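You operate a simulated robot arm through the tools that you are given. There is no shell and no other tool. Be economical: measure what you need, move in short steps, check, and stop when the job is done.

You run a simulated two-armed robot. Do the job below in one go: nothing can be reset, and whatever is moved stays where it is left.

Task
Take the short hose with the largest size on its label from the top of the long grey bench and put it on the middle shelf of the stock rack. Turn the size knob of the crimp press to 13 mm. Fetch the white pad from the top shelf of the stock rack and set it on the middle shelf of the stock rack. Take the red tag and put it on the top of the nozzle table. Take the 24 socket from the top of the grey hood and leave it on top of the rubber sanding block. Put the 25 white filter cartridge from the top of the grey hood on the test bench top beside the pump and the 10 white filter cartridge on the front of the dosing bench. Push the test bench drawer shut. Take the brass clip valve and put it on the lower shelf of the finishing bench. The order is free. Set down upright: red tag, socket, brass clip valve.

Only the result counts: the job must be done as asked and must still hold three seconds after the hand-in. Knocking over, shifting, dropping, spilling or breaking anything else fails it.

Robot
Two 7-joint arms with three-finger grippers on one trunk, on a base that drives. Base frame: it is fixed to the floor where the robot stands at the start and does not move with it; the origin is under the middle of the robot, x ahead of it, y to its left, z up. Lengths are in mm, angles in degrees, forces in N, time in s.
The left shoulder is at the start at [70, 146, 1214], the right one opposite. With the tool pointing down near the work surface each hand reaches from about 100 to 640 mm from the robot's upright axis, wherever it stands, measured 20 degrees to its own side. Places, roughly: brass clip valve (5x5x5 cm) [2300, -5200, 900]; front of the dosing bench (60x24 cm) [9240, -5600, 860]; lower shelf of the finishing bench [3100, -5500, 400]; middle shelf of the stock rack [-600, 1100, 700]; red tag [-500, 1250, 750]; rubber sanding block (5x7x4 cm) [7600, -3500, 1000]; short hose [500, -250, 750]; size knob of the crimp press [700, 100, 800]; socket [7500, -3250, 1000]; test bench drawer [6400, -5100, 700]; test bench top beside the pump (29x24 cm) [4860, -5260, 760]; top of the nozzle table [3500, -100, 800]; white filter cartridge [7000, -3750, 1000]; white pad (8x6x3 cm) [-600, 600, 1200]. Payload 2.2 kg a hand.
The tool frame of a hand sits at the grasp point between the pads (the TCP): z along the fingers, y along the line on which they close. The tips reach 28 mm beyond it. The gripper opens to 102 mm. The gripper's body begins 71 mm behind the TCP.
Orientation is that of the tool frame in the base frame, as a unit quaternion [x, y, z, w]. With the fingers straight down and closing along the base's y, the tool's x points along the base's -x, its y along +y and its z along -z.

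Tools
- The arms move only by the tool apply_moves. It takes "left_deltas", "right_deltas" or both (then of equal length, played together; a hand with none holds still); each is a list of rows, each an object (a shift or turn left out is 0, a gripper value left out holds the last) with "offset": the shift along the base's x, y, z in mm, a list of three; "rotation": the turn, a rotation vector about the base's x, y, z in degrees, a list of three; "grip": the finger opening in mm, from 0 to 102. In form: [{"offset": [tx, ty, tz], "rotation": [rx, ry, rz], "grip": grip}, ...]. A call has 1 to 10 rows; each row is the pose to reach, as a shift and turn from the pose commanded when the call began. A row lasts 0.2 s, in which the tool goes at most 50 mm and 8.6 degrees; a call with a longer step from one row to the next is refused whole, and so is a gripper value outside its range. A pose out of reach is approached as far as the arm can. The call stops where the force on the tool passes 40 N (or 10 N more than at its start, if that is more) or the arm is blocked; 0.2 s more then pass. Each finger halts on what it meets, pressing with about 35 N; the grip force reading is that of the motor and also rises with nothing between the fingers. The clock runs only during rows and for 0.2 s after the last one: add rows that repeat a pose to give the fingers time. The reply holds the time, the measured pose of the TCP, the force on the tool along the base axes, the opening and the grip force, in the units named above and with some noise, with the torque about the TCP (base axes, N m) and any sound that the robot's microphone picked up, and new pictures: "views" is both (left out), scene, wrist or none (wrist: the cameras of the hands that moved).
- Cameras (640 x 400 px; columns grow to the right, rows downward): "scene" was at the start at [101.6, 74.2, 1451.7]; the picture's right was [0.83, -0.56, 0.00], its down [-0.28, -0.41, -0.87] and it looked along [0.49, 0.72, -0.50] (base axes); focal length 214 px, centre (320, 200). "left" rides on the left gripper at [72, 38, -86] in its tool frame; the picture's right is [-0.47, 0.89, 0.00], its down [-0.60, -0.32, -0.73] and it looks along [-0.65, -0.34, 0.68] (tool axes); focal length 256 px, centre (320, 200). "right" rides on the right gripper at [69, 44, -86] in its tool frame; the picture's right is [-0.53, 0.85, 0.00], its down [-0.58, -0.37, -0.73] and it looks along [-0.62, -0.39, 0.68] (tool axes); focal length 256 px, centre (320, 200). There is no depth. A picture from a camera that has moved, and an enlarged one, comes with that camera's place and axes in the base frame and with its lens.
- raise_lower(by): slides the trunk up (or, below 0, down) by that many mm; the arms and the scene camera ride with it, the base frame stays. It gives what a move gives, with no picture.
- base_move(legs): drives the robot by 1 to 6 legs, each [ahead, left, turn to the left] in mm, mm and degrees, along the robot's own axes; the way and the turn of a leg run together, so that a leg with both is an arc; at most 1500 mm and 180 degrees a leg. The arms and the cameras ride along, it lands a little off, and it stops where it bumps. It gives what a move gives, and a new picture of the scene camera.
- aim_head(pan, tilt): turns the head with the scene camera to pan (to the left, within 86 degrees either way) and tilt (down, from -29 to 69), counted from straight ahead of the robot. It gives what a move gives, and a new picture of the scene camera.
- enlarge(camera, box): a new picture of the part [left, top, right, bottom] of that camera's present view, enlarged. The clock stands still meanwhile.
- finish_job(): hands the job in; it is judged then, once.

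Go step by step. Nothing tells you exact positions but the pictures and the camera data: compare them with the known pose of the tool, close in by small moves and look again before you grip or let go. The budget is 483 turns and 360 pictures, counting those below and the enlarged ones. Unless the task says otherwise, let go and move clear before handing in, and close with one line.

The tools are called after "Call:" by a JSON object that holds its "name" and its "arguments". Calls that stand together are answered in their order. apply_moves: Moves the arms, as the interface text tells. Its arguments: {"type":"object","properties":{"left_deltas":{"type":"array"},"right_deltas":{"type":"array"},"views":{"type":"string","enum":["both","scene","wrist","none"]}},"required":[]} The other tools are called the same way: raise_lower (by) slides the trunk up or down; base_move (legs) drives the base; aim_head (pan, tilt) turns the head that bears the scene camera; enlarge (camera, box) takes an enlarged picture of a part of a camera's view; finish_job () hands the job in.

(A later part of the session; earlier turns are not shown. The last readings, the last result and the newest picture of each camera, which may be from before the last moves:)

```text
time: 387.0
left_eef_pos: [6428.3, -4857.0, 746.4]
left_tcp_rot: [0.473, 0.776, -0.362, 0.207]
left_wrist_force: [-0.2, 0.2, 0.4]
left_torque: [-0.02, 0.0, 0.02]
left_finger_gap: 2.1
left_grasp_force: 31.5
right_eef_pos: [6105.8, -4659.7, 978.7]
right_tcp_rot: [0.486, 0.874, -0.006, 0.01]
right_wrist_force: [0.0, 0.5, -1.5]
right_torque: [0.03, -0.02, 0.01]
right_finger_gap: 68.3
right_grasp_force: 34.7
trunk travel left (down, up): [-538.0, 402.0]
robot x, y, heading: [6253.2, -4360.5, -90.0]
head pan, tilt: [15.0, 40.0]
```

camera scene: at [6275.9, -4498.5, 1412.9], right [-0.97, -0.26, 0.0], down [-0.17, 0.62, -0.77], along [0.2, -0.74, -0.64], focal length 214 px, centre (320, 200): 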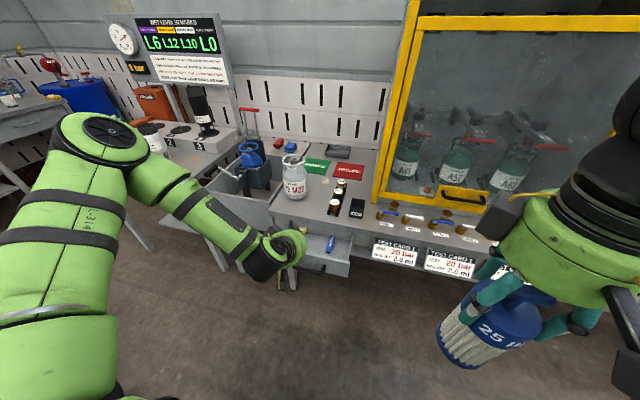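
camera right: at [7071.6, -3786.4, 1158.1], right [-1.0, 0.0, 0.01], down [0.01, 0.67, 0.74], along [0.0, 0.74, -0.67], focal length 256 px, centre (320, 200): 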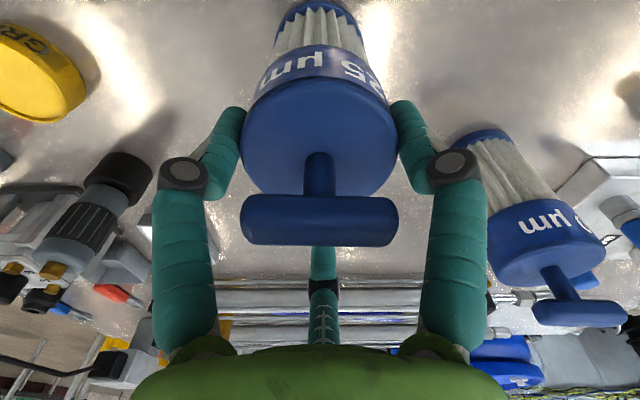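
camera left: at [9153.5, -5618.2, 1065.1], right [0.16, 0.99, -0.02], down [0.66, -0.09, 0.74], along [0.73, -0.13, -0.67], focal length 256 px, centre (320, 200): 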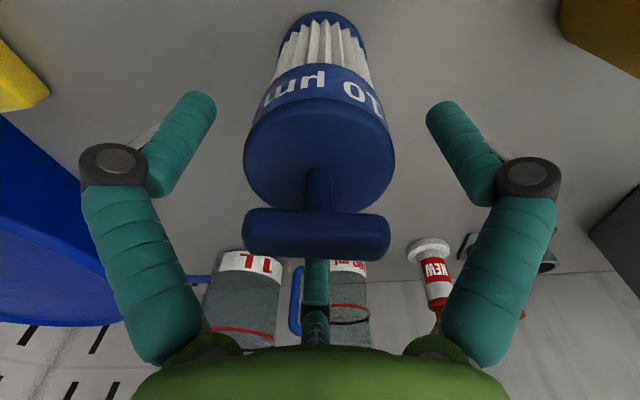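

Call:
{"name": "apply_moves", "arguments": {"left_deltas": [{"offset": [0, 0, -5]}], "views": "both"}}

```text
time: 387.4
left_eef_pos: [6429.4, -4858.3, 740.4]
left_tcp_rot: [0.473, 0.776, -0.362, 0.207]
left_wrist_force: [-0.3, -0.5, -0.1]
left_torque: [0.01, -0.02, 0.01]
left_finger_gap: 2.3
left_grasp_force: 31.8
right_eef_pos: [6103.6, -4661.3, 977.3]
right_tcp_rot: [0.486, 0.874, -0.006, 0.008]
right_wrist_force: [0.5, 0.2, -2.5]
right_torque: [0.0, 0.0, 0.01]
right_finger_gap: 68.1
right_grasp_force: 35.6
trunk travel left (down, up): [-538.0, 402.0]
robot x, y, heading: [6253.6, -4367.4, -90.0]
head pan, tilt: [15.0, 40.0]
camera scene: at [6275.9, -4498.7, 1222.9], right [-0.97, -0.26, 0.0], down [-0.17, 0.62, -0.77], along [0.2, -0.74, -0.64], focal length 214 px, centre (320, 200)
camera left: at [6430.4, -4738.8, 735.0], right [1.0, -0.01, -0.02], down [0.02, 0.11, 0.99], along [-0.01, -0.99, 0.11], focal length 256 px, centre (320, 200)
```

scene: 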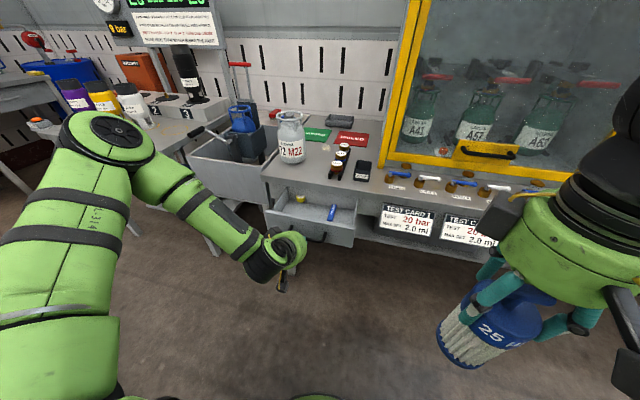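
left: 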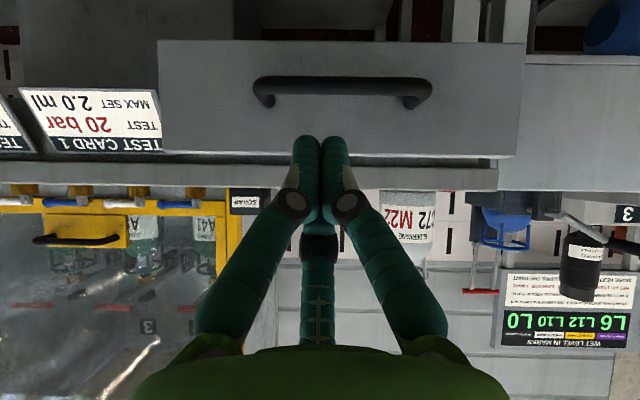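

Call:
{"name": "apply_moves", "arguments": {"left_deltas": [{"offset": [0, 0, -10]}, {"offset": [0, 0, -21]}], "views": "none"}}

Call:
{"name": "base_move", "arguments": {"legs": [[60, 0, 0]]}}

Call:
{"name": "apply_moves", "arguments": {"left_deltas": [{"offset": [0, -10, 0]}], "views": "wrist"}}

```text
time: 388.0
left_eef_pos: [6430.6, -4858.8, 732.3]
left_tcp_rot: [0.472, 0.778, -0.358, 0.207]
left_wrist_force: [0.3, 0.1, -0.8]
left_torque: [0.01, 0.01, -0.01]
left_finger_gap: 2.2
left_grasp_force: 31.6
left hand out of reach, approached as far as the arm can: row 1, 2
right_eef_pos: [6103.8, -4661.5, 980.1]
right_tcp_rot: [0.485, 0.875, -0.006, 0.008]
right_wrist_force: [-0.1, 0.2, -1.7]
right_torque: [0.01, -0.01, 0.01]
right_finger_gap: 68.1
right_grasp_force: 35.3
trunk travel left (down, up): [-538.0, 402.0]
robot x, y, heading: [6250.5, -4366.0, -89.6]
head pan, tilt: [15.0, 40.0]
```

```text
time: 389.0
left_eef_pos: [6431.5, -4920.0, 733.1]
left_tcp_rot: [0.472, 0.779, -0.357, 0.207]
left_wrist_force: [0.8, -0.1, 0.1]
left_torque: [0.02, 0.01, -0.01]
left_finger_gap: 1.9
left_grasp_force: 31.5
right_eef_pos: [6104.0, -4723.0, 978.3]
right_tcp_rot: [0.485, 0.874, -0.006, 0.008]
right_wrist_force: [-0.5, -0.5, -2.7]
right_torque: [0.0, -0.04, -0.01]
right_finger_gap: 67.9
right_grasp_force: 34.8
trunk travel left (down, up): [-538.0, 402.0]
robot x, y, heading: [6251.6, -4428.1, -89.8]
head pan, tilt: [15.0, 40.0]
camera scene: at [6276.3, -4559.4, 1222.8], right [-0.97, -0.26, 0.0], down [-0.17, 0.62, -0.77], along [0.2, -0.74, -0.64], focal length 214 px, centre (320, 200)
```

scene: 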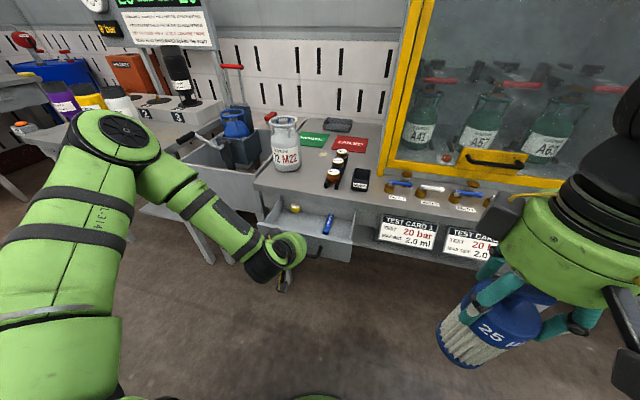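

```text
time: 389.4
left_eef_pos: [6431.8, -4929.3, 732.7]
left_tcp_rot: [0.471, 0.779, -0.358, 0.207]
left_wrist_force: [-0.4, 0.1, -0.3]
left_torque: [0.02, 0.01, 0.04]
left_finger_gap: 1.9
left_grasp_force: 31.3
right_eef_pos: [6105.7, -4720.7, 978.2]
right_tcp_rot: [0.486, 0.874, -0.006, 0.009]
right_wrist_force: [0.6, 0.4, -1.9]
right_torque: [-0.01, 0.01, 0.02]
right_finger_gap: 67.7
right_grasp_force: 35.4
trunk travel left (down, up): [-538.0, 402.0]
robot x, y, heading: [6253.9, -4423.4, -89.3]
head pan, tilt: [15.0, 40.0]
camera left: at [6432.8, -4810.3, 728.8], right [1.0, -0.01, -0.01], down [0.02, 0.1, 0.99], along [-0.01, -0.99, 0.1], focal length 256 px, centre (320, 200)
```

left: 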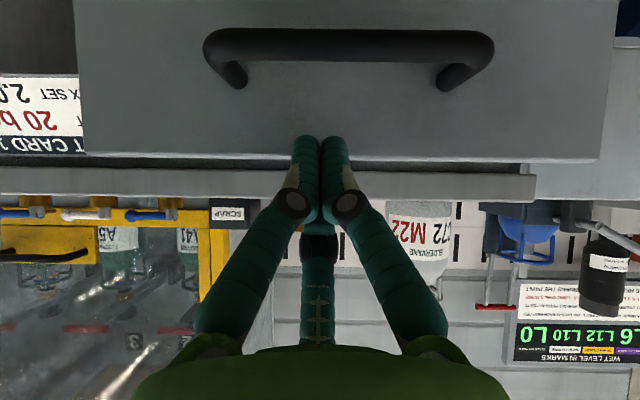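

Call:
{"name": "raise_lower", "arguments": {"by": -18}}

Call:
{"name": "base_move", "arguments": {"legs": [[60, 0, 0]]}}

Call:
{"name": "apply_moves", "arguments": {"left_deltas": [{"offset": [0, -10, 0]}, {"offset": [0, -20, 0]}], "views": "wrist"}}

```text
time: 390.0
left_eef_pos: [6431.8, -4930.6, 716.2]
left_tcp_rot: [0.473, 0.778, -0.359, 0.206]
left_wrist_force: [-0.4, -0.8, 0.4]
left_torque: [0.02, -0.05, -0.02]
left_finger_gap: 2.1
left_grasp_force: 31.4
right_eef_pos: [6104.2, -4721.6, 961.4]
right_tcp_rot: [0.486, 0.874, -0.006, 0.008]
right_wrist_force: [-0.6, 0.5, -2.3]
right_torque: [-0.04, 0.05, -0.02]
right_finger_gap: 68.1
right_grasp_force: 34.7
trunk travel left (down, up): [-520.0, 420.0]
robot x, y, heading: [6253.1, -4427.0, -89.9]
head pan, tilt: [15.0, 40.0]
```

```text
time: 391.0
left_eef_pos: [6431.2, -4988.6, 715.2]
left_tcp_rot: [0.473, 0.778, -0.358, 0.207]
left_wrist_force: [0.0, 0.5, -1.1]
left_torque: [0.0, 0.01, 0.0]
left_finger_gap: 1.9
left_grasp_force: 31.1
right_eef_pos: [6104.5, -4780.4, 959.8]
right_tcp_rot: [0.486, 0.874, -0.006, 0.007]
right_wrist_force: [1.2, -0.7, -1.9]
right_torque: [0.03, 0.03, 0.04]
right_finger_gap: 67.9
right_grasp_force: 34.9
trunk travel left (down, up): [-520.0, 420.0]
robot x, y, heading: [6253.0, -4483.5, -89.9]
head pan, tilt: [15.0, 40.0]
camera scene: at [6276.3, -4619.2, 1204.8], right [-0.97, -0.26, 0.0], down [-0.17, 0.62, -0.77], along [0.2, -0.74, -0.64], focal length 214 px, centre (320, 200)
```

scene: 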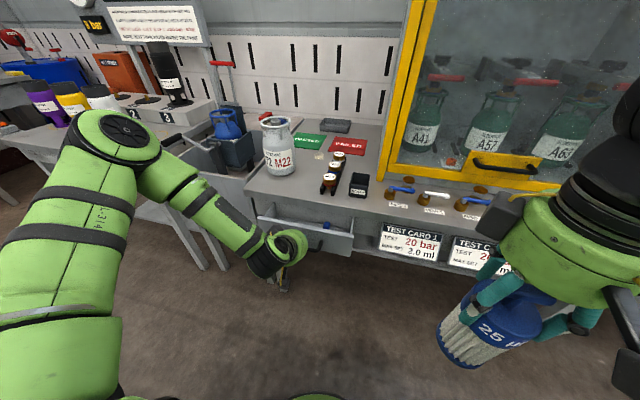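

```text
time: 391.6
left_eef_pos: [6433.3, -5007.6, 716.2]
left_tcp_rot: [0.473, 0.778, -0.358, 0.205]
left_wrist_force: [-0.2, 0.5, 0.7]
left_torque: [0.01, -0.02, 0.0]
left_finger_gap: 1.9
left_grasp_force: 31.6
right_eef_pos: [6104.8, -4780.0, 960.5]
right_tcp_rot: [0.487, 0.873, -0.005, 0.009]
right_wrist_force: [0.0, -0.6, -1.6]
right_torque: [0.02, 0.02, -0.02]
right_finger_gap: 67.7
right_grasp_force: 35.5
trunk travel left (down, up): [-520.0, 420.0]
robot x, y, heading: [6254.3, -4485.0, -90.1]
head pan, tilt: [15.0, 40.0]
camera left: at [6434.2, -4890.5, 712.5], right [1.0, -0.01, -0.02], down [0.02, 0.1, 0.99], along [-0.01, -0.99, 0.1], focal length 256 px, centre (320, 200)
```

left: 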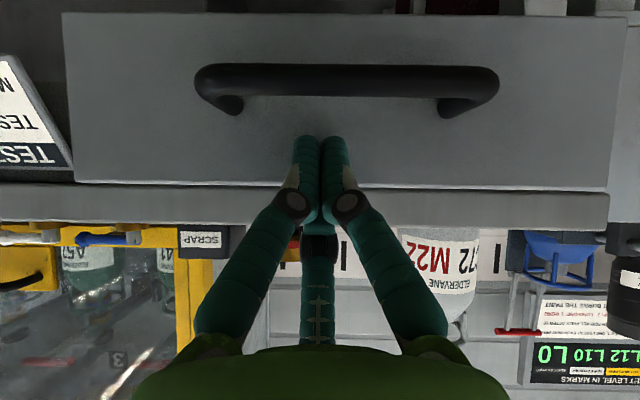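

Call:
{"name": "apply_moves", "arguments": {"left_deltas": [{"offset": [0, -12, 0]}, {"offset": [0, -24, 0]}, {"offset": [0, -36, 0]}, {"offset": [0, -48, 0]}, {"offset": [0, -60, 0]}], "views": "both"}}

```text
time: 392.8
left_eef_pos: [6442.9, -5063.1, 729.3]
left_tcp_rot: [0.472, 0.779, -0.358, 0.207]
left_wrist_force: [-0.5, 0.5, 0.3]
left_torque: [0.03, -0.02, -0.02]
left_finger_gap: 2.2
left_grasp_force: 31.6
left hand out of reach, approached as far as the arm can: row 1, 2, 3, 4, 5
right_eef_pos: [6103.9, -4780.6, 960.3]
right_tcp_rot: [0.487, 0.874, -0.006, 0.009]
right_wrist_force: [0.5, -0.4, -0.9]
right_torque: [-0.02, 0.01, 0.03]
right_finger_gap: 67.9
right_grasp_force: 35.1
trunk travel left (down, up): [-520.0, 420.0]
robot x, y, heading: [6254.7, -4486.1, -90.2]
head pan, tilt: [15.0, 40.0]
camera scene: at [6276.4, -4618.4, 1204.9], right [-0.97, -0.26, 0.0], down [-0.17, 0.62, -0.77], along [0.2, -0.74, -0.64], focal length 214 px, centre (320, 200)
camera left: at [6444.0, -4944.4, 723.6], right [1.0, -0.01, -0.01], down [0.02, 0.1, 0.99], along [-0.01, -0.99, 0.1], focal length 256 px, centre (320, 200)
```

scene: 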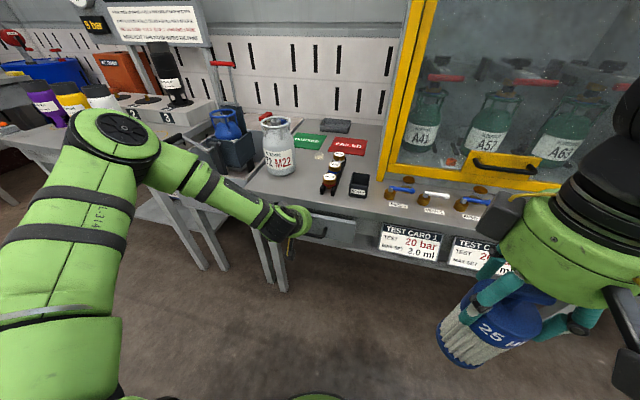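
left: 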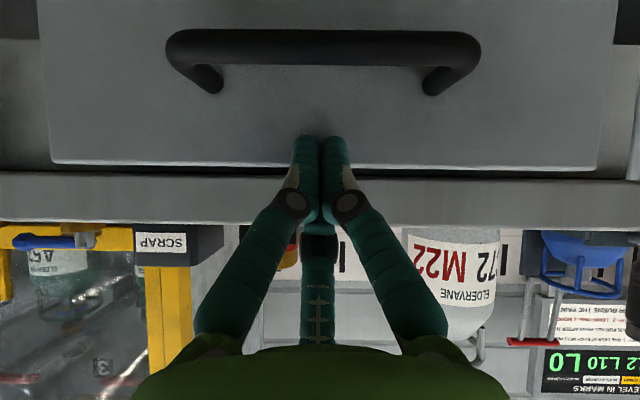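

Call:
{"name": "base_move", "arguments": {"legs": [[20, 0, 0]]}}

Call:
{"name": "apply_moves", "arguments": {"left_deltas": [{"offset": [0, -5, -8]}, {"offset": [0, -10, -8]}], "views": "both"}}

```text
time: 393.6
left_eef_pos: [6442.1, -5082.8, 727.8]
left_tcp_rot: [0.473, 0.778, -0.358, 0.206]
left_wrist_force: [0.6, 0.2, 0.6]
left_torque: [0.01, 0.0, 0.04]
left_finger_gap: 2.1
left_grasp_force: 31.6
right_eef_pos: [6104.1, -4799.9, 961.7]
right_tcp_rot: [0.487, 0.873, -0.007, 0.008]
right_wrist_force: [-0.8, -0.2, -2.3]
right_torque: [-0.02, 0.02, 0.0]
right_finger_gap: 67.6
right_grasp_force: 35.1
trunk travel left (down, up): [-520.0, 420.0]
robot x, y, heading: [6253.9, -4510.4, -89.9]
head pan, tilt: [15.0, 40.0]
camera scene: at [6276.4, -4637.6, 1205.0], right [-0.97, -0.26, 0.0], down [-0.17, 0.62, -0.77], along [0.2, -0.74, -0.64], focal length 214 px, centre (320, 200)
```

scene: 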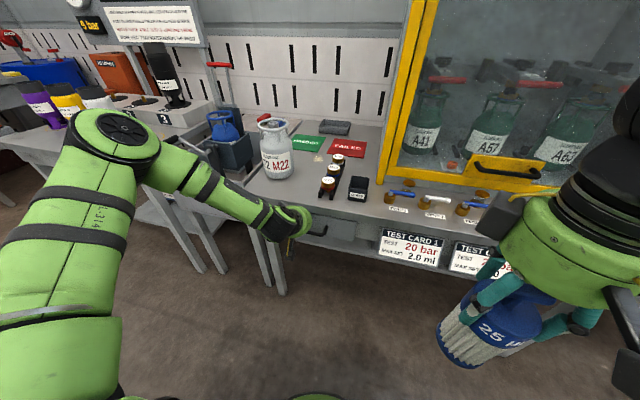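

```text
time: 394.2
left_eef_pos: [6447.6, -5088.5, 726.4]
left_tcp_rot: [0.473, 0.779, -0.357, 0.205]
left_wrist_force: [0.2, 0.2, 0.1]
left_torque: [0.01, 0.02, 0.01]
left_finger_gap: 1.9
left_grasp_force: 32.0
left hand out of reach, approached as far as the arm can: row 1, 2
right_eef_pos: [6104.5, -4800.4, 961.5]
right_tcp_rot: [0.486, 0.874, -0.007, 0.009]
right_wrist_force: [-0.2, 0.6, -1.4]
right_torque: [0.01, -0.02, 0.0]
right_finger_gap: 67.7
right_grasp_force: 35.4
trunk travel left (down, up): [-520.0, 420.0]
robot x, y, heading: [6252.6, -4507.2, -89.8]
head pan, tilt: [15.0, 40.0]
camera scene: at [6276.3, -4638.7, 1204.8], right [-0.97, -0.26, 0.0], down [-0.17, 0.62, -0.77], along [0.2, -0.74, -0.64], focal length 214 px, centre (320, 200)
camera left: at [6449.6, -4970.5, 721.4], right [1.0, -0.01, -0.02], down [0.02, 0.1, 0.99], along [-0.01, -0.99, 0.1], focal length 256 px, centre (320, 200)
```

scene: 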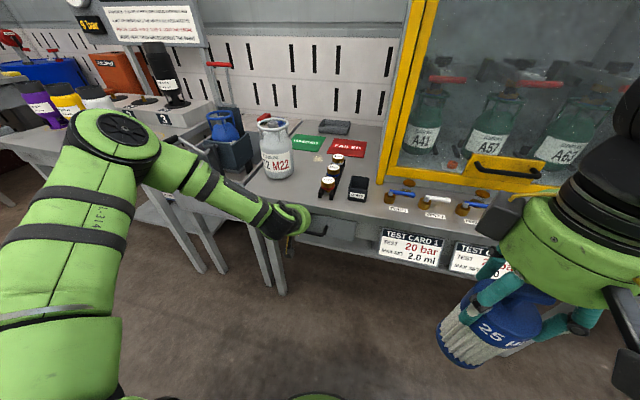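
left: 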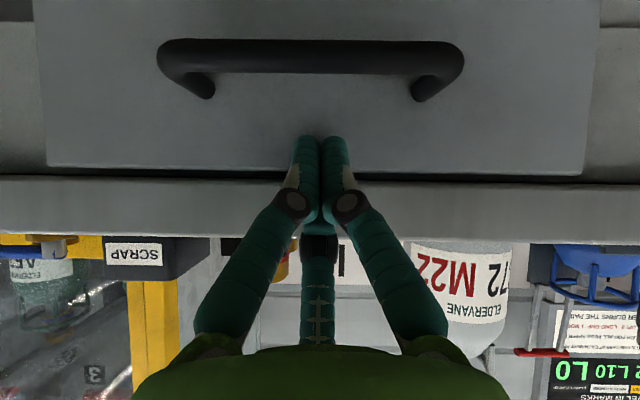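

Call:
{"name": "base_move", "arguments": {"legs": [[20, 0, 0]]}}

Call:
{"name": "apply_moves", "arguments": {"left_deltas": [{"offset": [0, -5, 0]}], "views": "wrist"}}

```text
time: 395.0
left_eef_pos: [6448.5, -5091.9, 725.4]
left_tcp_rot: [0.474, 0.78, -0.355, 0.202]
left_wrist_force: [1.7, 16.3, 12.9]
left_torque: [-0.28, -0.16, -0.04]
left_finger_gap: 2.1
left_grasp_force: 31.2
right_eef_pos: [6104.6, -4808.2, 961.2]
right_tcp_rot: [0.486, 0.874, -0.008, 0.01]
right_wrist_force: [0.4, 0.2, -1.9]
right_torque: [-0.03, 0.0, 0.04]
right_finger_gap: 67.9
right_grasp_force: 34.5
trunk travel left (down, up): [-520.0, 420.0]
robot x, y, heading: [6253.3, -4518.1, -89.8]
head pan, tilt: [15.0, 40.0]
stopped in leg 1: the force on the tool passed its limit at 59 N (the readings are from after the stop); the commanded pose is now the measured one
camera scene: at [6276.6, -4645.8, 1205.5], right [-0.96, -0.26, 0.0], down [-0.17, 0.62, -0.77], along [0.2, -0.74, -0.64], focal length 214 px, centre (320, 200)
```

scene: 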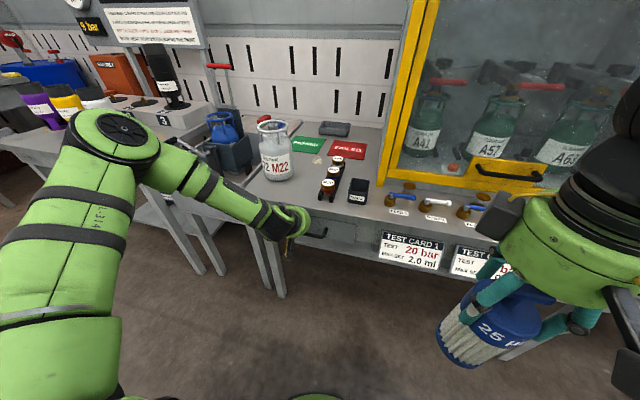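

```text
time: 395.4
left_eef_pos: [6448.2, -5092.5, 723.4]
left_tcp_rot: [0.476, 0.782, -0.351, 0.197]
left_wrist_force: [1.2, 35.6, 10.1]
left_torque: [-0.09, 0.1, 0.02]
left_finger_gap: 1.8
left_grasp_force: 31.9
right_eef_pos: [6103.1, -4807.3, 962.4]
right_tcp_rot: [0.486, 0.874, -0.009, 0.009]
right_wrist_force: [-0.5, 0.4, -1.2]
right_torque: [-0.02, -0.03, 0.0]
right_finger_gap: 67.4
right_grasp_force: 34.7
trunk travel left (down, up): [-520.0, 420.0]
robot x, y, heading: [6253.0, -4514.4, -89.6]
head pan, tilt: [15.0, 40.0]
camera left: at [6449.7, -4973.5, 721.6], right [1.0, -0.02, -0.02], down [0.02, 0.08, 1.0], along [-0.02, -1.0, 0.08], focal length 256 px, centre (320, 200)
```

left: 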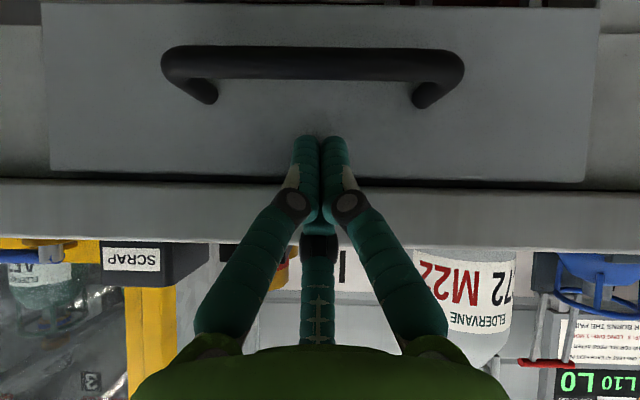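

Call:
{"name": "base_move", "arguments": {"legs": [[-150, 0, 0]]}}

Call:
{"name": "enlarge", "arguments": {"camera": "scene", "box": [220, 150, 400, 290]}}

```text
time: 396.8
left_eef_pos: [6447.4, -4950.9, 724.0]
left_tcp_rot: [0.475, 0.781, -0.353, 0.2]
left_wrist_force: [0.3, 0.1, 0.5]
left_torque: [0.03, -0.01, -0.02]
left_finger_gap: 1.9
left_grasp_force: 31.2
right_eef_pos: [6104.0, -4663.0, 960.8]
right_tcp_rot: [0.487, 0.873, -0.005, 0.009]
right_wrist_force: [0.0, -0.2, -0.9]
right_torque: [0.01, -0.04, 0.02]
right_finger_gap: 67.5
right_grasp_force: 35.2
trunk travel left (down, up): [-520.0, 420.0]
robot x, y, heading: [6250.5, -4369.1, -90.0]
head pan, tilt: [15.0, 40.0]
camera scene: at [6276.1, -4500.9, 1204.9], right [-0.97, -0.26, 0.0], down [-0.17, 0.62, -0.77], along [0.2, -0.74, -0.64], focal length 214 px, centre (320, 200)
```

scene: 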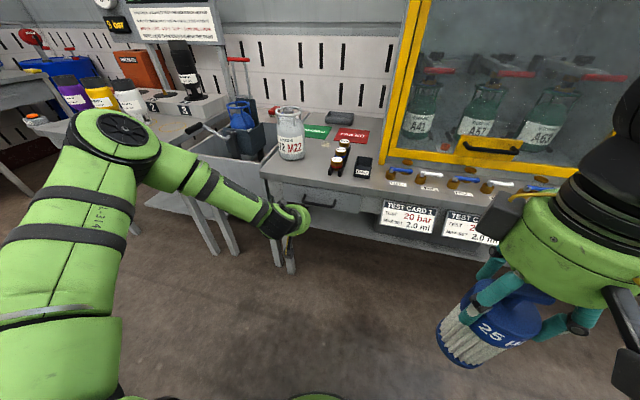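

```text
2.86 times, centred on (310, 220) of scene
camera zoom: at [6276.1, -4500.9, 1204.9], right [-0.97, -0.26, 0.0], down [-0.17, 0.62, -0.77], along [0.2, -0.74, -0.64], focal length 613 px, centre (349, 143)
```

zoom: 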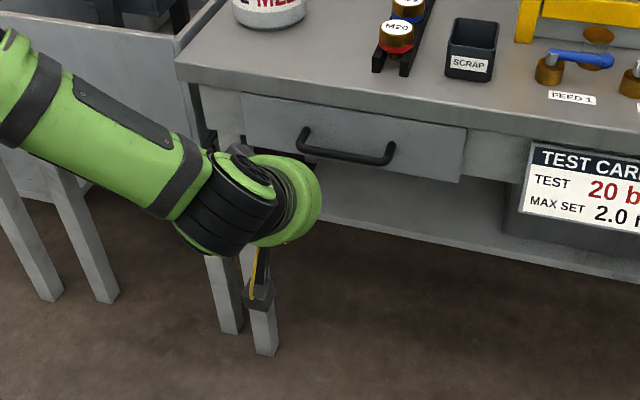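

Call:
{"name": "apply_moves", "arguments": {"left_deltas": [{"offset": [0, 10, 20], "rotation": [8, 0, 0]}, {"offset": [0, 20, 40], "rotation": [16, 0, 0]}, {"offset": [0, 30, 60], "rotation": [24, 0, 0], "grip": 40}, {"offset": [0, 40, 80], "rotation": [32, 0, 0], "grip": 70}, {"offset": [0, 60, 100], "rotation": [40, 0, 0]}, {"offset": [0, 80, 120], "rotation": [47, 0, 0]}], "views": "none"}}

Call:
{"name": "raise_lower", "arguments": {"by": 240}}

Call:
{"name": "base_move", "arguments": {"legs": [[0, -1250, 0]]}}

Call:
{"name": "aim_head", "arguments": {"pan": 0, "tilt": 35}}

```text
time: 398.2
left_eef_pos: [6446.7, -4869.2, 844.5]
left_tcp_rot: [0.516, 0.857, -0.011, -0.008]
left_wrist_force: [0.2, 0.2, -0.1]
left_torque: [-0.01, 0.0, 0.0]
left_finger_gap: 70.3
left_grasp_force: 0.0
right_eef_pos: [6104.3, -4663.6, 961.8]
right_tcp_rot: [0.486, 0.874, -0.006, 0.009]
right_wrist_force: [0.0, 1.1, -2.3]
right_torque: [-0.01, -0.02, 0.0]
right_finger_gap: 67.3
right_grasp_force: 35.5
trunk travel left (down, up): [-520.0, 420.0]
robot x, y, heading: [6255.3, -4369.3, -90.0]
head pan, tilt: [15.0, 40.0]
```

```text
time: 400.7
left_eef_pos: [6447.0, -4870.5, 1084.3]
left_tcp_rot: [0.515, 0.857, -0.013, -0.007]
left_wrist_force: [0.0, -0.6, 0.1]
left_torque: [0.02, -0.03, -0.01]
left_finger_gap: 70.4
left_grasp_force: 0.2
right_eef_pos: [6104.7, -4663.7, 1200.5]
right_tcp_rot: [0.486, 0.874, -0.006, 0.009]
right_wrist_force: [-0.5, -0.3, -2.0]
right_torque: [-0.04, 0.01, 0.0]
right_finger_gap: 67.6
right_grasp_force: 34.8
trunk travel left (down, up): [-760.0, 180.0]
robot x, y, heading: [6254.5, -4369.6, -89.9]
head pan, tilt: [15.0, 40.0]
```

```text
time: 407.0
left_eef_pos: [5191.8, -4871.0, 1083.9]
left_tcp_rot: [0.518, 0.855, -0.012, -0.007]
left_wrist_force: [0.4, 0.4, -0.5]
left_torque: [-0.02, 0.01, 0.02]
left_finger_gap: 70.2
left_grasp_force: 0.1
right_eef_pos: [4850.2, -4662.1, 1201.4]
right_tcp_rot: [0.489, 0.872, -0.006, 0.008]
right_wrist_force: [-0.6, 0.1, -2.1]
right_torque: [-0.01, 0.03, 0.01]
right_finger_gap: 62.0
right_grasp_force: 34.9
trunk travel left (down, up): [-760.0, 180.0]
robot x, y, heading: [4997.2, -4365.4, -90.1]
head pan, tilt: [15.0, 40.0]
camera scene: at [5022.8, -4500.9, 1444.9], right [-0.97, -0.26, 0.0], down [-0.16, 0.62, -0.77], along [0.2, -0.74, -0.64], focal length 214 px, centre (320, 200)
```

scene: 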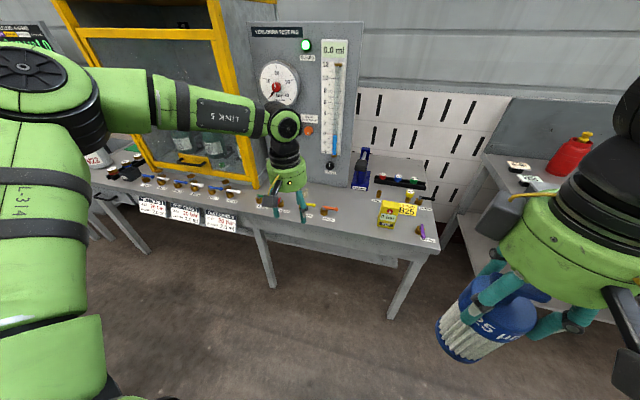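

```text
time: 407.8
left_eef_pos: [5190.6, -4870.6, 1084.4]
left_tcp_rot: [0.518, 0.855, -0.011, -0.007]
left_wrist_force: [-0.7, 0.4, -0.2]
left_torque: [0.01, 0.02, 0.0]
left_finger_gap: 70.1
left_grasp_force: 0.0
right_eef_pos: [4850.0, -4661.8, 1200.0]
right_tcp_rot: [0.489, 0.872, -0.006, 0.009]
right_wrist_force: [0.0, 0.5, -1.7]
right_torque: [0.03, 0.0, 0.04]
right_finger_gap: 62.2
right_grasp_force: 35.1
trunk travel left (down, up): [-760.0, 180.0]
robot x, y, heading: [4996.3, -4367.4, -90.3]
head pan, tilt: [0.0, 35.0]
camera scene: at [5000.0, -4506.7, 1452.4], right [-1.0, 0.0, 0.0], down [0.0, 0.57, -0.82], along [0.0, -0.82, -0.57], focal length 214 px, centre (320, 200)
```

scene: 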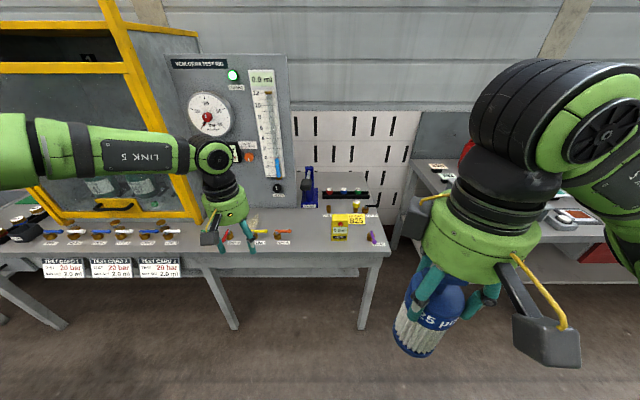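

Call:
{"name": "enlarge", "arguments": {"camera": "right", "box": [0, 0, 640, 400]}}

Call:
{"name": "enlarge", "arguments": {"camera": "scene", "box": [180, 140, 420, 290]}}

```text
1.00 times, centred on (320, 200) of right (not enlarged: the box is as wide or as high as the picture)
camera zoom: at [4849.0, -4580.2, 1285.4], right [1.0, -0.01, 0.01], down [-0.02, -0.67, 0.74], along [0.0, -0.74, -0.67], focal length 256 px, centre (320, 200)
```

zoom: 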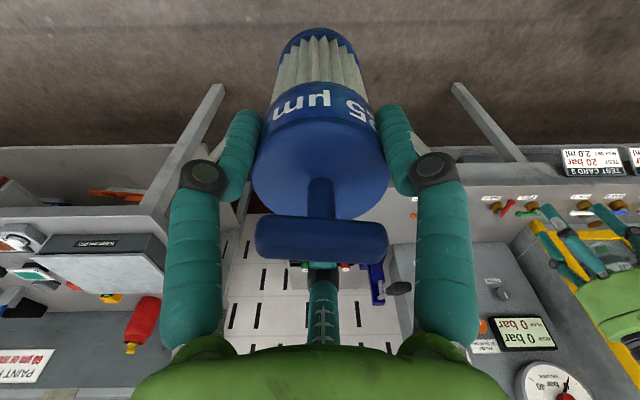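

```text
2.67 times, centred on (300, 215) of scene
camera zoom: at [5000.0, -4506.7, 1452.4], right [-1.0, 0.0, 0.0], down [0.0, 0.57, -0.82], along [0.0, -0.82, -0.57], focal length 572 px, centre (373, 160)
```

zoom: 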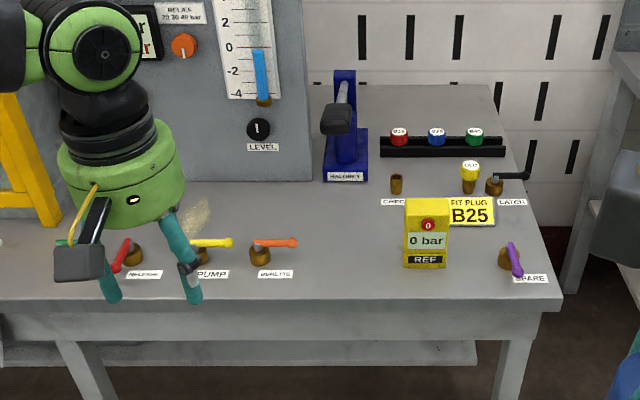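

Call:
{"name": "apply_moves", "arguments": {"left_deltas": [{"offset": [-10, 45, 5]}, {"offset": [-20, 90, 10]}, {"offset": [-30, 135, 15]}, {"offset": [-40, 180, 20]}], "views": "none"}}

Call:
{"name": "base_move", "arguments": {"legs": [[250, 130, 0]]}}

```text
time: 408.8
left_eef_pos: [5149.5, -4688.1, 1105.1]
left_tcp_rot: [0.517, 0.856, -0.014, -0.006]
left_wrist_force: [0.5, 0.7, -0.6]
left_torque: [-0.04, -0.02, 0.0]
left_finger_gap: 69.7
left_grasp_force: 0.0
right_eef_pos: [4849.7, -4659.7, 1200.1]
right_tcp_rot: [0.489, 0.872, -0.007, 0.009]
right_wrist_force: [-0.2, -0.4, -2.0]
right_torque: [-0.01, -0.02, 0.0]
right_finger_gap: 61.8
right_grasp_force: 34.5
trunk travel left (down, up): [-760.0, 180.0]
robot x, y, heading: [4998.2, -4366.0, -90.1]
head pan, tilt: [0.0, 35.0]
```

```text
time: 410.7
left_eef_pos: [5279.8, -4937.9, 1105.1]
left_tcp_rot: [0.519, 0.855, -0.013, -0.006]
left_wrist_force: [0.3, -0.1, -0.2]
left_torque: [0.02, -0.02, -0.03]
left_finger_gap: 70.2
left_grasp_force: 0.0
right_eef_pos: [4977.3, -4909.5, 1201.4]
right_tcp_rot: [0.49, 0.872, -0.007, 0.01]
right_wrist_force: [-0.4, -0.2, -1.1]
right_torque: [-0.01, 0.0, -0.01]
right_finger_gap: 62.0
right_grasp_force: 35.5
trunk travel left (down, up): [-760.0, 180.0]
robot x, y, heading: [5130.5, -4618.7, -90.4]
head pan, tilt: [0.0, 35.0]
camera scene: at [5127.9, -4753.5, 1452.7], right [-1.0, 0.01, 0.0], down [0.0, 0.57, -0.82], along [0.0, -0.82, -0.57], focal length 214 px, centre (320, 200)
```

scene: 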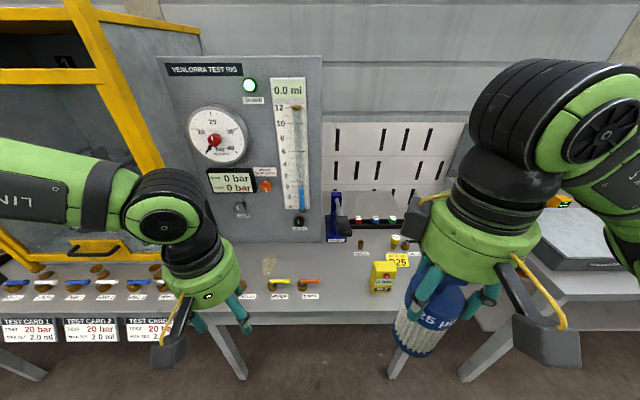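

Call:
{"name": "enlarge", "arguments": {"camera": "scene", "box": [250, 180, 430, 320]}}

```text
2.86 times, centred on (340, 250) of scene
camera zoom: at [5127.9, -4753.5, 1452.7], right [-1.0, 0.01, 0.0], down [0.0, 0.57, -0.82], along [0.0, -0.82, -0.57], focal length 613 px, centre (263, 57)
```

zoom: 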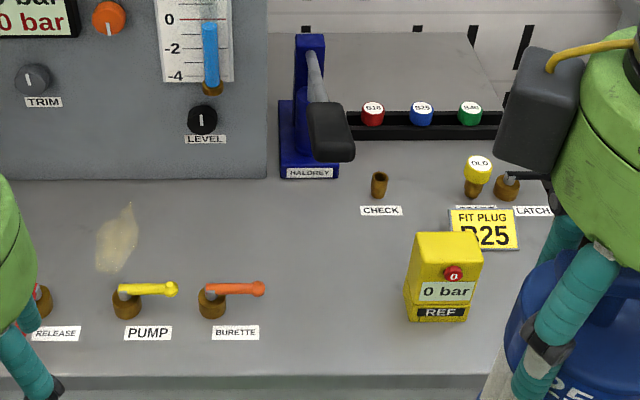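

Call:
{"name": "base_move", "arguments": {"legs": [[140, 0, 0]]}}

Call:
{"name": "apply_moves", "arguments": {"right_deltas": [{"offset": [-5, -40, 0]}, {"offset": [-10, -80, -10]}, {"offset": [-15, -120, -20]}, {"offset": [-20, -160, -40]}, {"offset": [-25, -200, -60]}, {"offset": [-29, -235, -85]}, {"offset": [-29, -252, -120]}], "views": "both"}}

```text
time: 412.1
left_eef_pos: [5278.6, -5077.9, 1104.1]
left_tcp_rot: [0.518, 0.855, -0.014, -0.006]
left_wrist_force: [0.5, 0.5, -0.4]
left_torque: [0.0, 0.03, -0.01]
left_finger_gap: 70.2
left_grasp_force: 0.1
right_eef_pos: [4977.8, -5048.1, 1201.2]
right_tcp_rot: [0.49, 0.872, -0.007, 0.009]
right_wrist_force: [0.0, 0.8, -1.3]
right_torque: [-0.02, 0.01, 0.01]
right_finger_gap: 61.8
right_grasp_force: 35.3
trunk travel left (down, up): [-760.0, 180.0]
robot x, y, heading: [5126.0, -4756.7, -89.9]
head pan, tilt: [0.0, 35.0]
camera scene: at [5128.2, -4893.1, 1452.8], right [-1.0, 0.01, 0.0], down [0.0, 0.57, -0.82], along [0.0, -0.82, -0.57], focal length 214 px, centre (320, 200)
```

scene: 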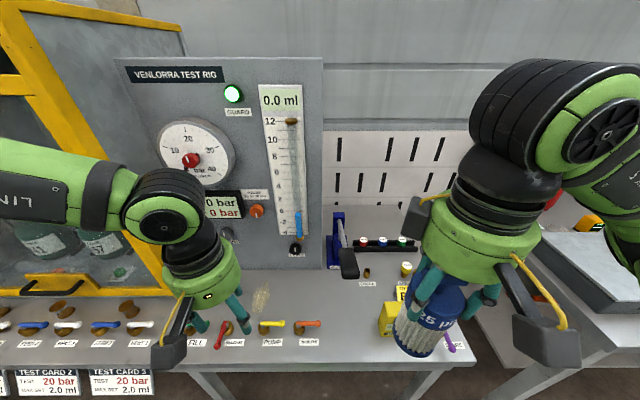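

```text
time: 413.7
left_eef_pos: [5278.2, -5081.8, 1103.6]
left_tcp_rot: [0.519, 0.854, -0.012, -0.007]
left_wrist_force: [0.3, 0.0, 0.9]
left_torque: [-0.01, 0.01, 0.03]
left_finger_gap: 69.9
left_grasp_force: 0.0
right_eef_pos: [4949.3, -5304.3, 1079.7]
right_tcp_rot: [0.49, 0.872, -0.006, 0.007]
right_wrist_force: [0.7, -0.2, -1.2]
right_torque: [0.05, -0.03, -0.04]
right_finger_gap: 61.8
right_grasp_force: 35.0
trunk travel left (down, up): [-760.0, 180.0]
robot x, y, heading: [5124.7, -4758.3, -90.3]
head pan, tilt: [0.0, 35.0]
camera scene: at [5127.7, -4897.4, 1452.4], right [-1.0, 0.01, 0.0], down [0.0, 0.57, -0.82], along [0.0, -0.82, -0.57], focal length 214 px, centre (320, 200)
camera right: at [4948.3, -5222.0, 1164.4], right [1.0, -0.02, 0.01], down [-0.02, -0.67, 0.74], along [-0.01, -0.74, -0.67], focal length 256 px, centre (320, 200)
```

scene: 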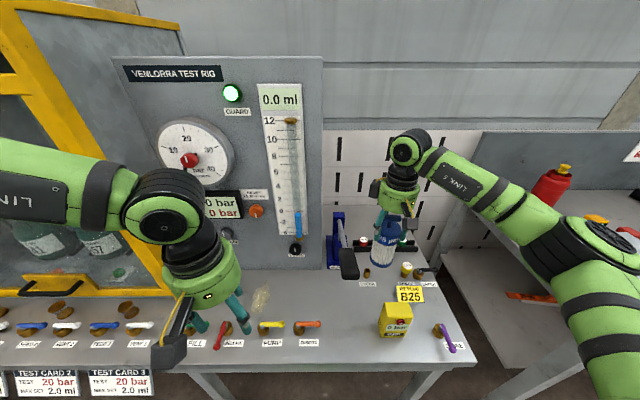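
right: 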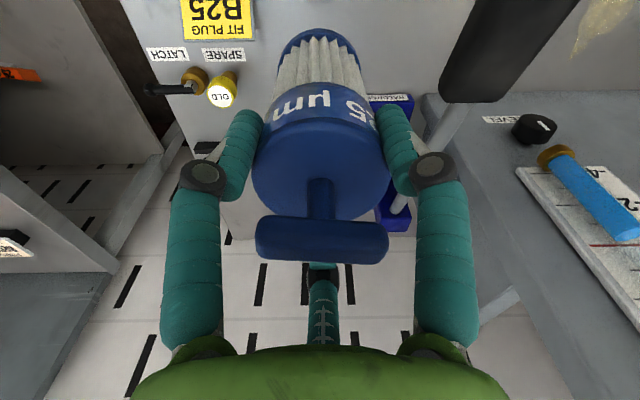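

Call:
{"name": "enlarge", "arguments": {"camera": "scene", "box": [310, 170, 470, 360]}}

```text
2.11 times, centred on (390, 265) of scene
camera zoom: at [5127.7, -4897.4, 1452.4], right [-1.0, 0.01, 0.0], down [0.0, 0.57, -0.82], along [0.0, -0.82, -0.57], focal length 452 px, centre (173, 63)
```

zoom: 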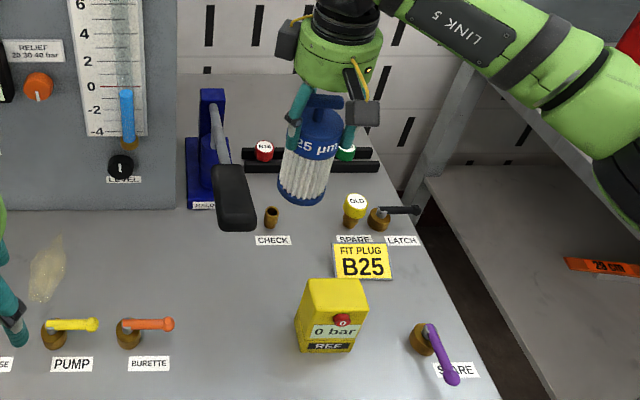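

Call:
{"name": "apply_moves", "arguments": {"right_deltas": [{"offset": [0, -13, -30]}, {"offset": [0, -13, -70]}, {"offset": [0, -13, -110]}, {"offset": [0, -13, -150]}], "views": "wrist"}}

Call:
{"name": "enlarge", "arguments": {"camera": "scene", "box": [310, 170, 470, 360]}}

```text
time: 414.7
left_eef_pos: [5278.2, -5081.4, 1104.1]
left_tcp_rot: [0.519, 0.855, -0.012, -0.007]
left_wrist_force: [-0.2, -0.4, 0.2]
left_torque: [0.02, 0.0, -0.02]
left_finger_gap: 70.1
left_grasp_force: 0.1
right_eef_pos: [4947.2, -5317.6, 928.7]
right_tcp_rot: [0.489, 0.872, -0.005, 0.008]
right_wrist_force: [0.0, 0.6, -1.7]
right_torque: [0.04, 0.0, 0.0]
right_finger_gap: 62.3
right_grasp_force: 34.7
trunk travel left (down, up): [-760.0, 180.0]
robot x, y, heading: [5123.6, -4759.1, -90.5]
head pan, tilt: [0.0, 35.0]
camera right: at [4947.7, -5234.9, 1014.2], right [1.0, -0.02, 0.01], down [-0.02, -0.67, 0.74], along [-0.01, -0.74, -0.67], focal length 256 px, centre (320, 200)
```

right: 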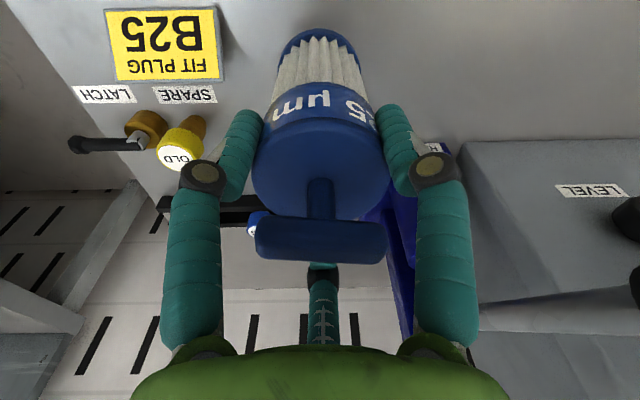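

```text
2.11 times, centred on (390, 265) of scene
camera zoom: at [5128.0, -4897.5, 1452.4], right [-1.0, 0.01, 0.0], down [0.0, 0.57, -0.82], along [0.0, -0.82, -0.57], focal length 452 px, centre (173, 63)
```

zoom: 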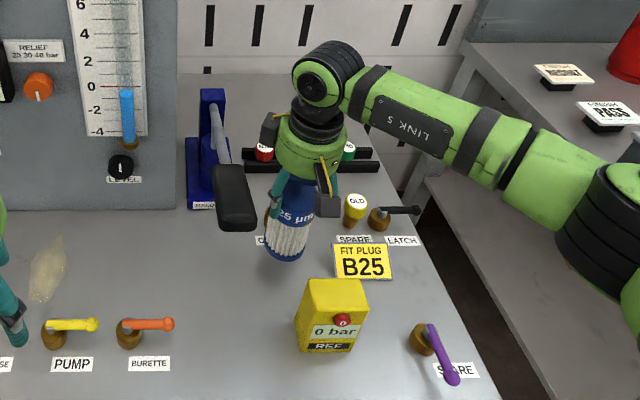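

Call:
{"name": "apply_moves", "arguments": {"right_deltas": [{"offset": [-10, 0, 30]}, {"offset": [-30, 0, 30]}, {"offset": [-46, 0, 10]}, {"offset": [-46, 0, -10]}, {"offset": [-46, 0, -25]}], "views": "wrist"}}

Call:
{"name": "enlarge", "arguments": {"camera": "scene", "box": [310, 170, 470, 360]}}

```text
time: 415.9
left_eef_pos: [5278.1, -5080.6, 1103.7]
left_tcp_rot: [0.519, 0.854, -0.013, -0.006]
left_wrist_force: [-0.4, 0.4, 0.3]
left_torque: [-0.05, -0.02, 0.0]
left_finger_gap: 70.0
left_grasp_force: 0.0
right_eef_pos: [4902.7, -5315.3, 920.1]
right_tcp_rot: [0.491, 0.871, -0.006, 0.008]
right_wrist_force: [-0.7, 0.4, -1.5]
right_torque: [0.01, -0.01, 0.02]
right_finger_gap: 62.0
right_grasp_force: 35.1
right hand out of reach, approached as far as the arm can: row 5
trunk travel left (down, up): [-760.0, 180.0]
robot x, y, heading: [5127.3, -4759.1, -90.3]
head pan, tilt: [0.0, 35.0]
camera right: at [4902.1, -5233.5, 1005.2], right [1.0, -0.02, 0.01], down [-0.02, -0.67, 0.74], along [-0.01, -0.74, -0.67], focal length 256 px, centre (320, 200)
```

right: 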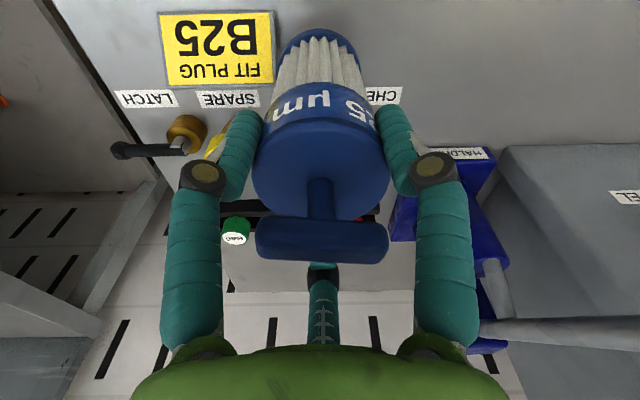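

```text
2.11 times, centred on (390, 265) of scene
camera zoom: at [5127.6, -4896.4, 1452.4], right [-1.0, 0.01, 0.0], down [0.0, 0.57, -0.82], along [0.0, -0.82, -0.57], focal length 452 px, centre (173, 63)
```

zoom: 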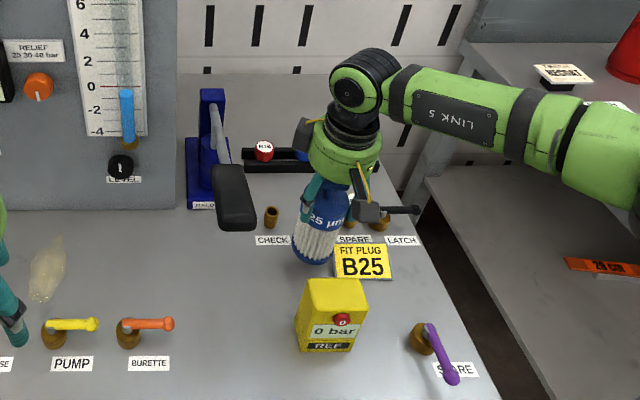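

Call:
{"name": "raise_lower", "arguments": {"by": -35}}

Call:
{"name": "raise_lower", "arguments": {"by": -8}}

```text
time: 416.7
left_eef_pos: [5278.8, -5079.9, 1069.6]
left_tcp_rot: [0.519, 0.855, -0.013, -0.007]
left_wrist_force: [0.2, 0.2, 0.0]
left_torque: [-0.01, 0.01, 0.01]
left_finger_gap: 69.9
left_grasp_force: 0.0
right_eef_pos: [4903.0, -5315.3, 885.9]
right_tcp_rot: [0.49, 0.872, -0.007, 0.008]
right_wrist_force: [-0.2, 0.2, -2.2]
right_torque: [0.03, 0.0, 0.03]
right_finger_gap: 62.0
right_grasp_force: 34.3
trunk travel left (down, up): [-725.0, 215.0]
robot x, y, heading: [5130.7, -4757.6, -90.3]
head pan, tilt: [0.0, 35.0]
```

```text
time: 417.2
left_eef_pos: [5279.8, -5077.3, 1062.6]
left_tcp_rot: [0.519, 0.855, -0.013, -0.006]
left_wrist_force: [-0.5, 0.3, 0.3]
left_torque: [-0.03, 0.01, -0.01]
left_finger_gap: 69.9
left_grasp_force: 0.1
right_eef_pos: [4902.5, -5315.0, 882.3]
right_tcp_rot: [0.49, 0.871, -0.011, 0.011]
right_wrist_force: [-3.6, -2.9, 23.7]
right_torque: [0.19, -0.03, -0.06]
right_finger_gap: 62.5
right_grasp_force: 35.1
trunk travel left (down, up): [-717.0, 223.0]
robot x, y, heading: [5129.2, -4754.4, -90.2]
head pan, tilt: [0.0, 35.0]
```

Call:
{"name": "raise_lower", "arguments": {"by": 5}}

Call:
{"name": "enlarge", "arguments": {"camera": "scene", "box": [310, 150, 470, 340]}}

```text
time: 417.8
left_eef_pos: [5278.3, -5079.2, 1066.5]
left_tcp_rot: [0.518, 0.855, -0.012, -0.006]
left_wrist_force: [-0.4, 0.0, 0.3]
left_torque: [0.01, 0.02, 0.02]
left_finger_gap: 70.3
left_grasp_force: 0.0
right_eef_pos: [4903.1, -5313.9, 882.0]
right_tcp_rot: [0.49, 0.872, -0.007, 0.007]
right_wrist_force: [0.3, -2.0, 4.8]
right_torque: [-0.41, -0.2, -0.01]
right_finger_gap: 62.0
right_grasp_force: 35.2
trunk travel left (down, up): [-722.0, 218.0]
robot x, y, heading: [5126.5, -4752.6, -90.1]
head pan, tilt: [0.0, 35.0]
```

```text
2.11 times, centred on (390, 245) of scene
camera zoom: at [5128.7, -4895.4, 1414.4], right [-1.0, 0.01, 0.0], down [0.0, 0.57, -0.82], along [0.0, -0.82, -0.57], focal length 452 px, centre (173, 105)
```

zoom: 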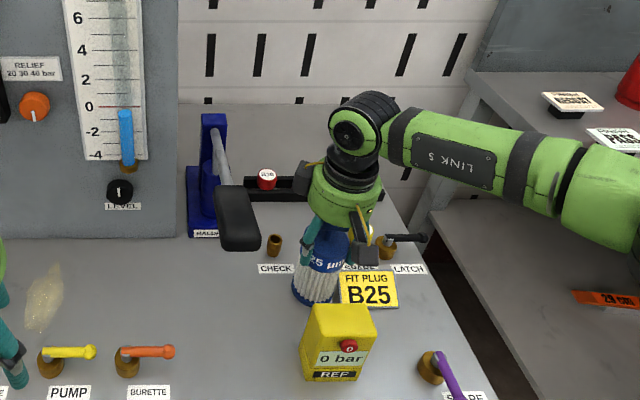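

Call:
{"name": "apply_moves", "arguments": {"right_deltas": [{"offset": [0, 0, 0], "grip": 70}, {"offset": [0, 0, 0], "grip": 80}, {"offset": [0, 0, 0], "grip": 90}, {"offset": [0, 0, 0], "grip": 100}, {"offset": [0, 0, 0], "grip": 100}], "views": "wrist"}}

Call:
{"name": "enlarge", "arguments": {"camera": "scene", "box": [310, 150, 470, 340]}}

```text
time: 419.0
left_eef_pos: [5278.2, -5078.6, 1065.1]
left_tcp_rot: [0.519, 0.855, -0.012, -0.007]
left_wrist_force: [-0.3, 0.2, 0.4]
left_torque: [0.05, 0.01, -0.03]
left_finger_gap: 69.8
left_grasp_force: 0.0
right_eef_pos: [4902.8, -5314.6, 883.0]
right_tcp_rot: [0.49, 0.871, -0.006, 0.009]
right_wrist_force: [0.1, 0.3, 0.5]
right_torque: [-0.01, 0.0, -0.02]
right_finger_gap: 99.7
right_grasp_force: 0.0
trunk travel left (down, up): [-722.0, 218.0]
robot x, y, heading: [5127.6, -4758.6, -90.2]
head pan, tilt: [0.0, 35.0]
camera right: at [4902.6, -5233.2, 967.5], right [1.0, -0.02, 0.01], down [-0.02, -0.67, 0.74], along [-0.01, -0.74, -0.67], focal length 256 px, centre (320, 200)
```

right: 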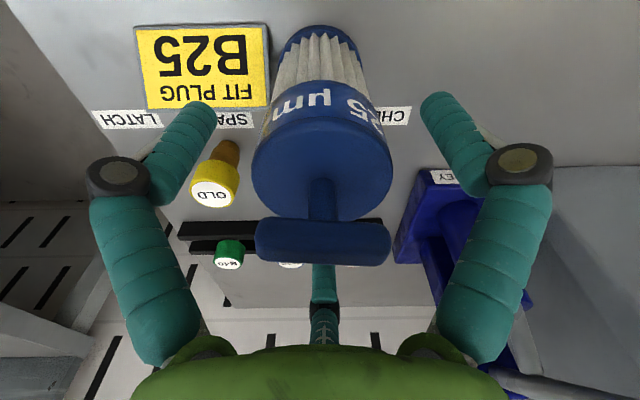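

```text
2.11 times, centred on (390, 245) of scene
camera zoom: at [5128.2, -4895.9, 1414.5], right [-1.0, 0.01, 0.0], down [0.0, 0.57, -0.82], along [0.0, -0.82, -0.57], focal length 452 px, centre (173, 105)
```

zoom: 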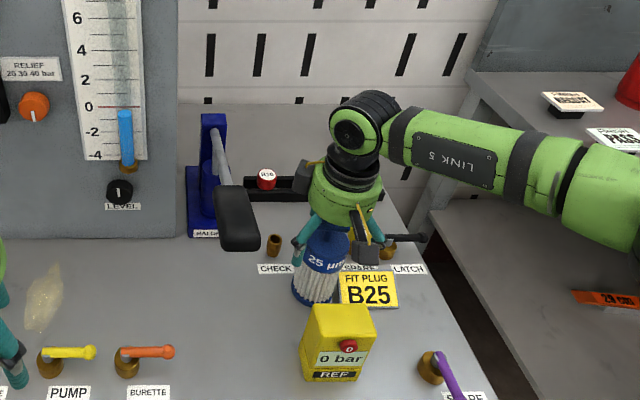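

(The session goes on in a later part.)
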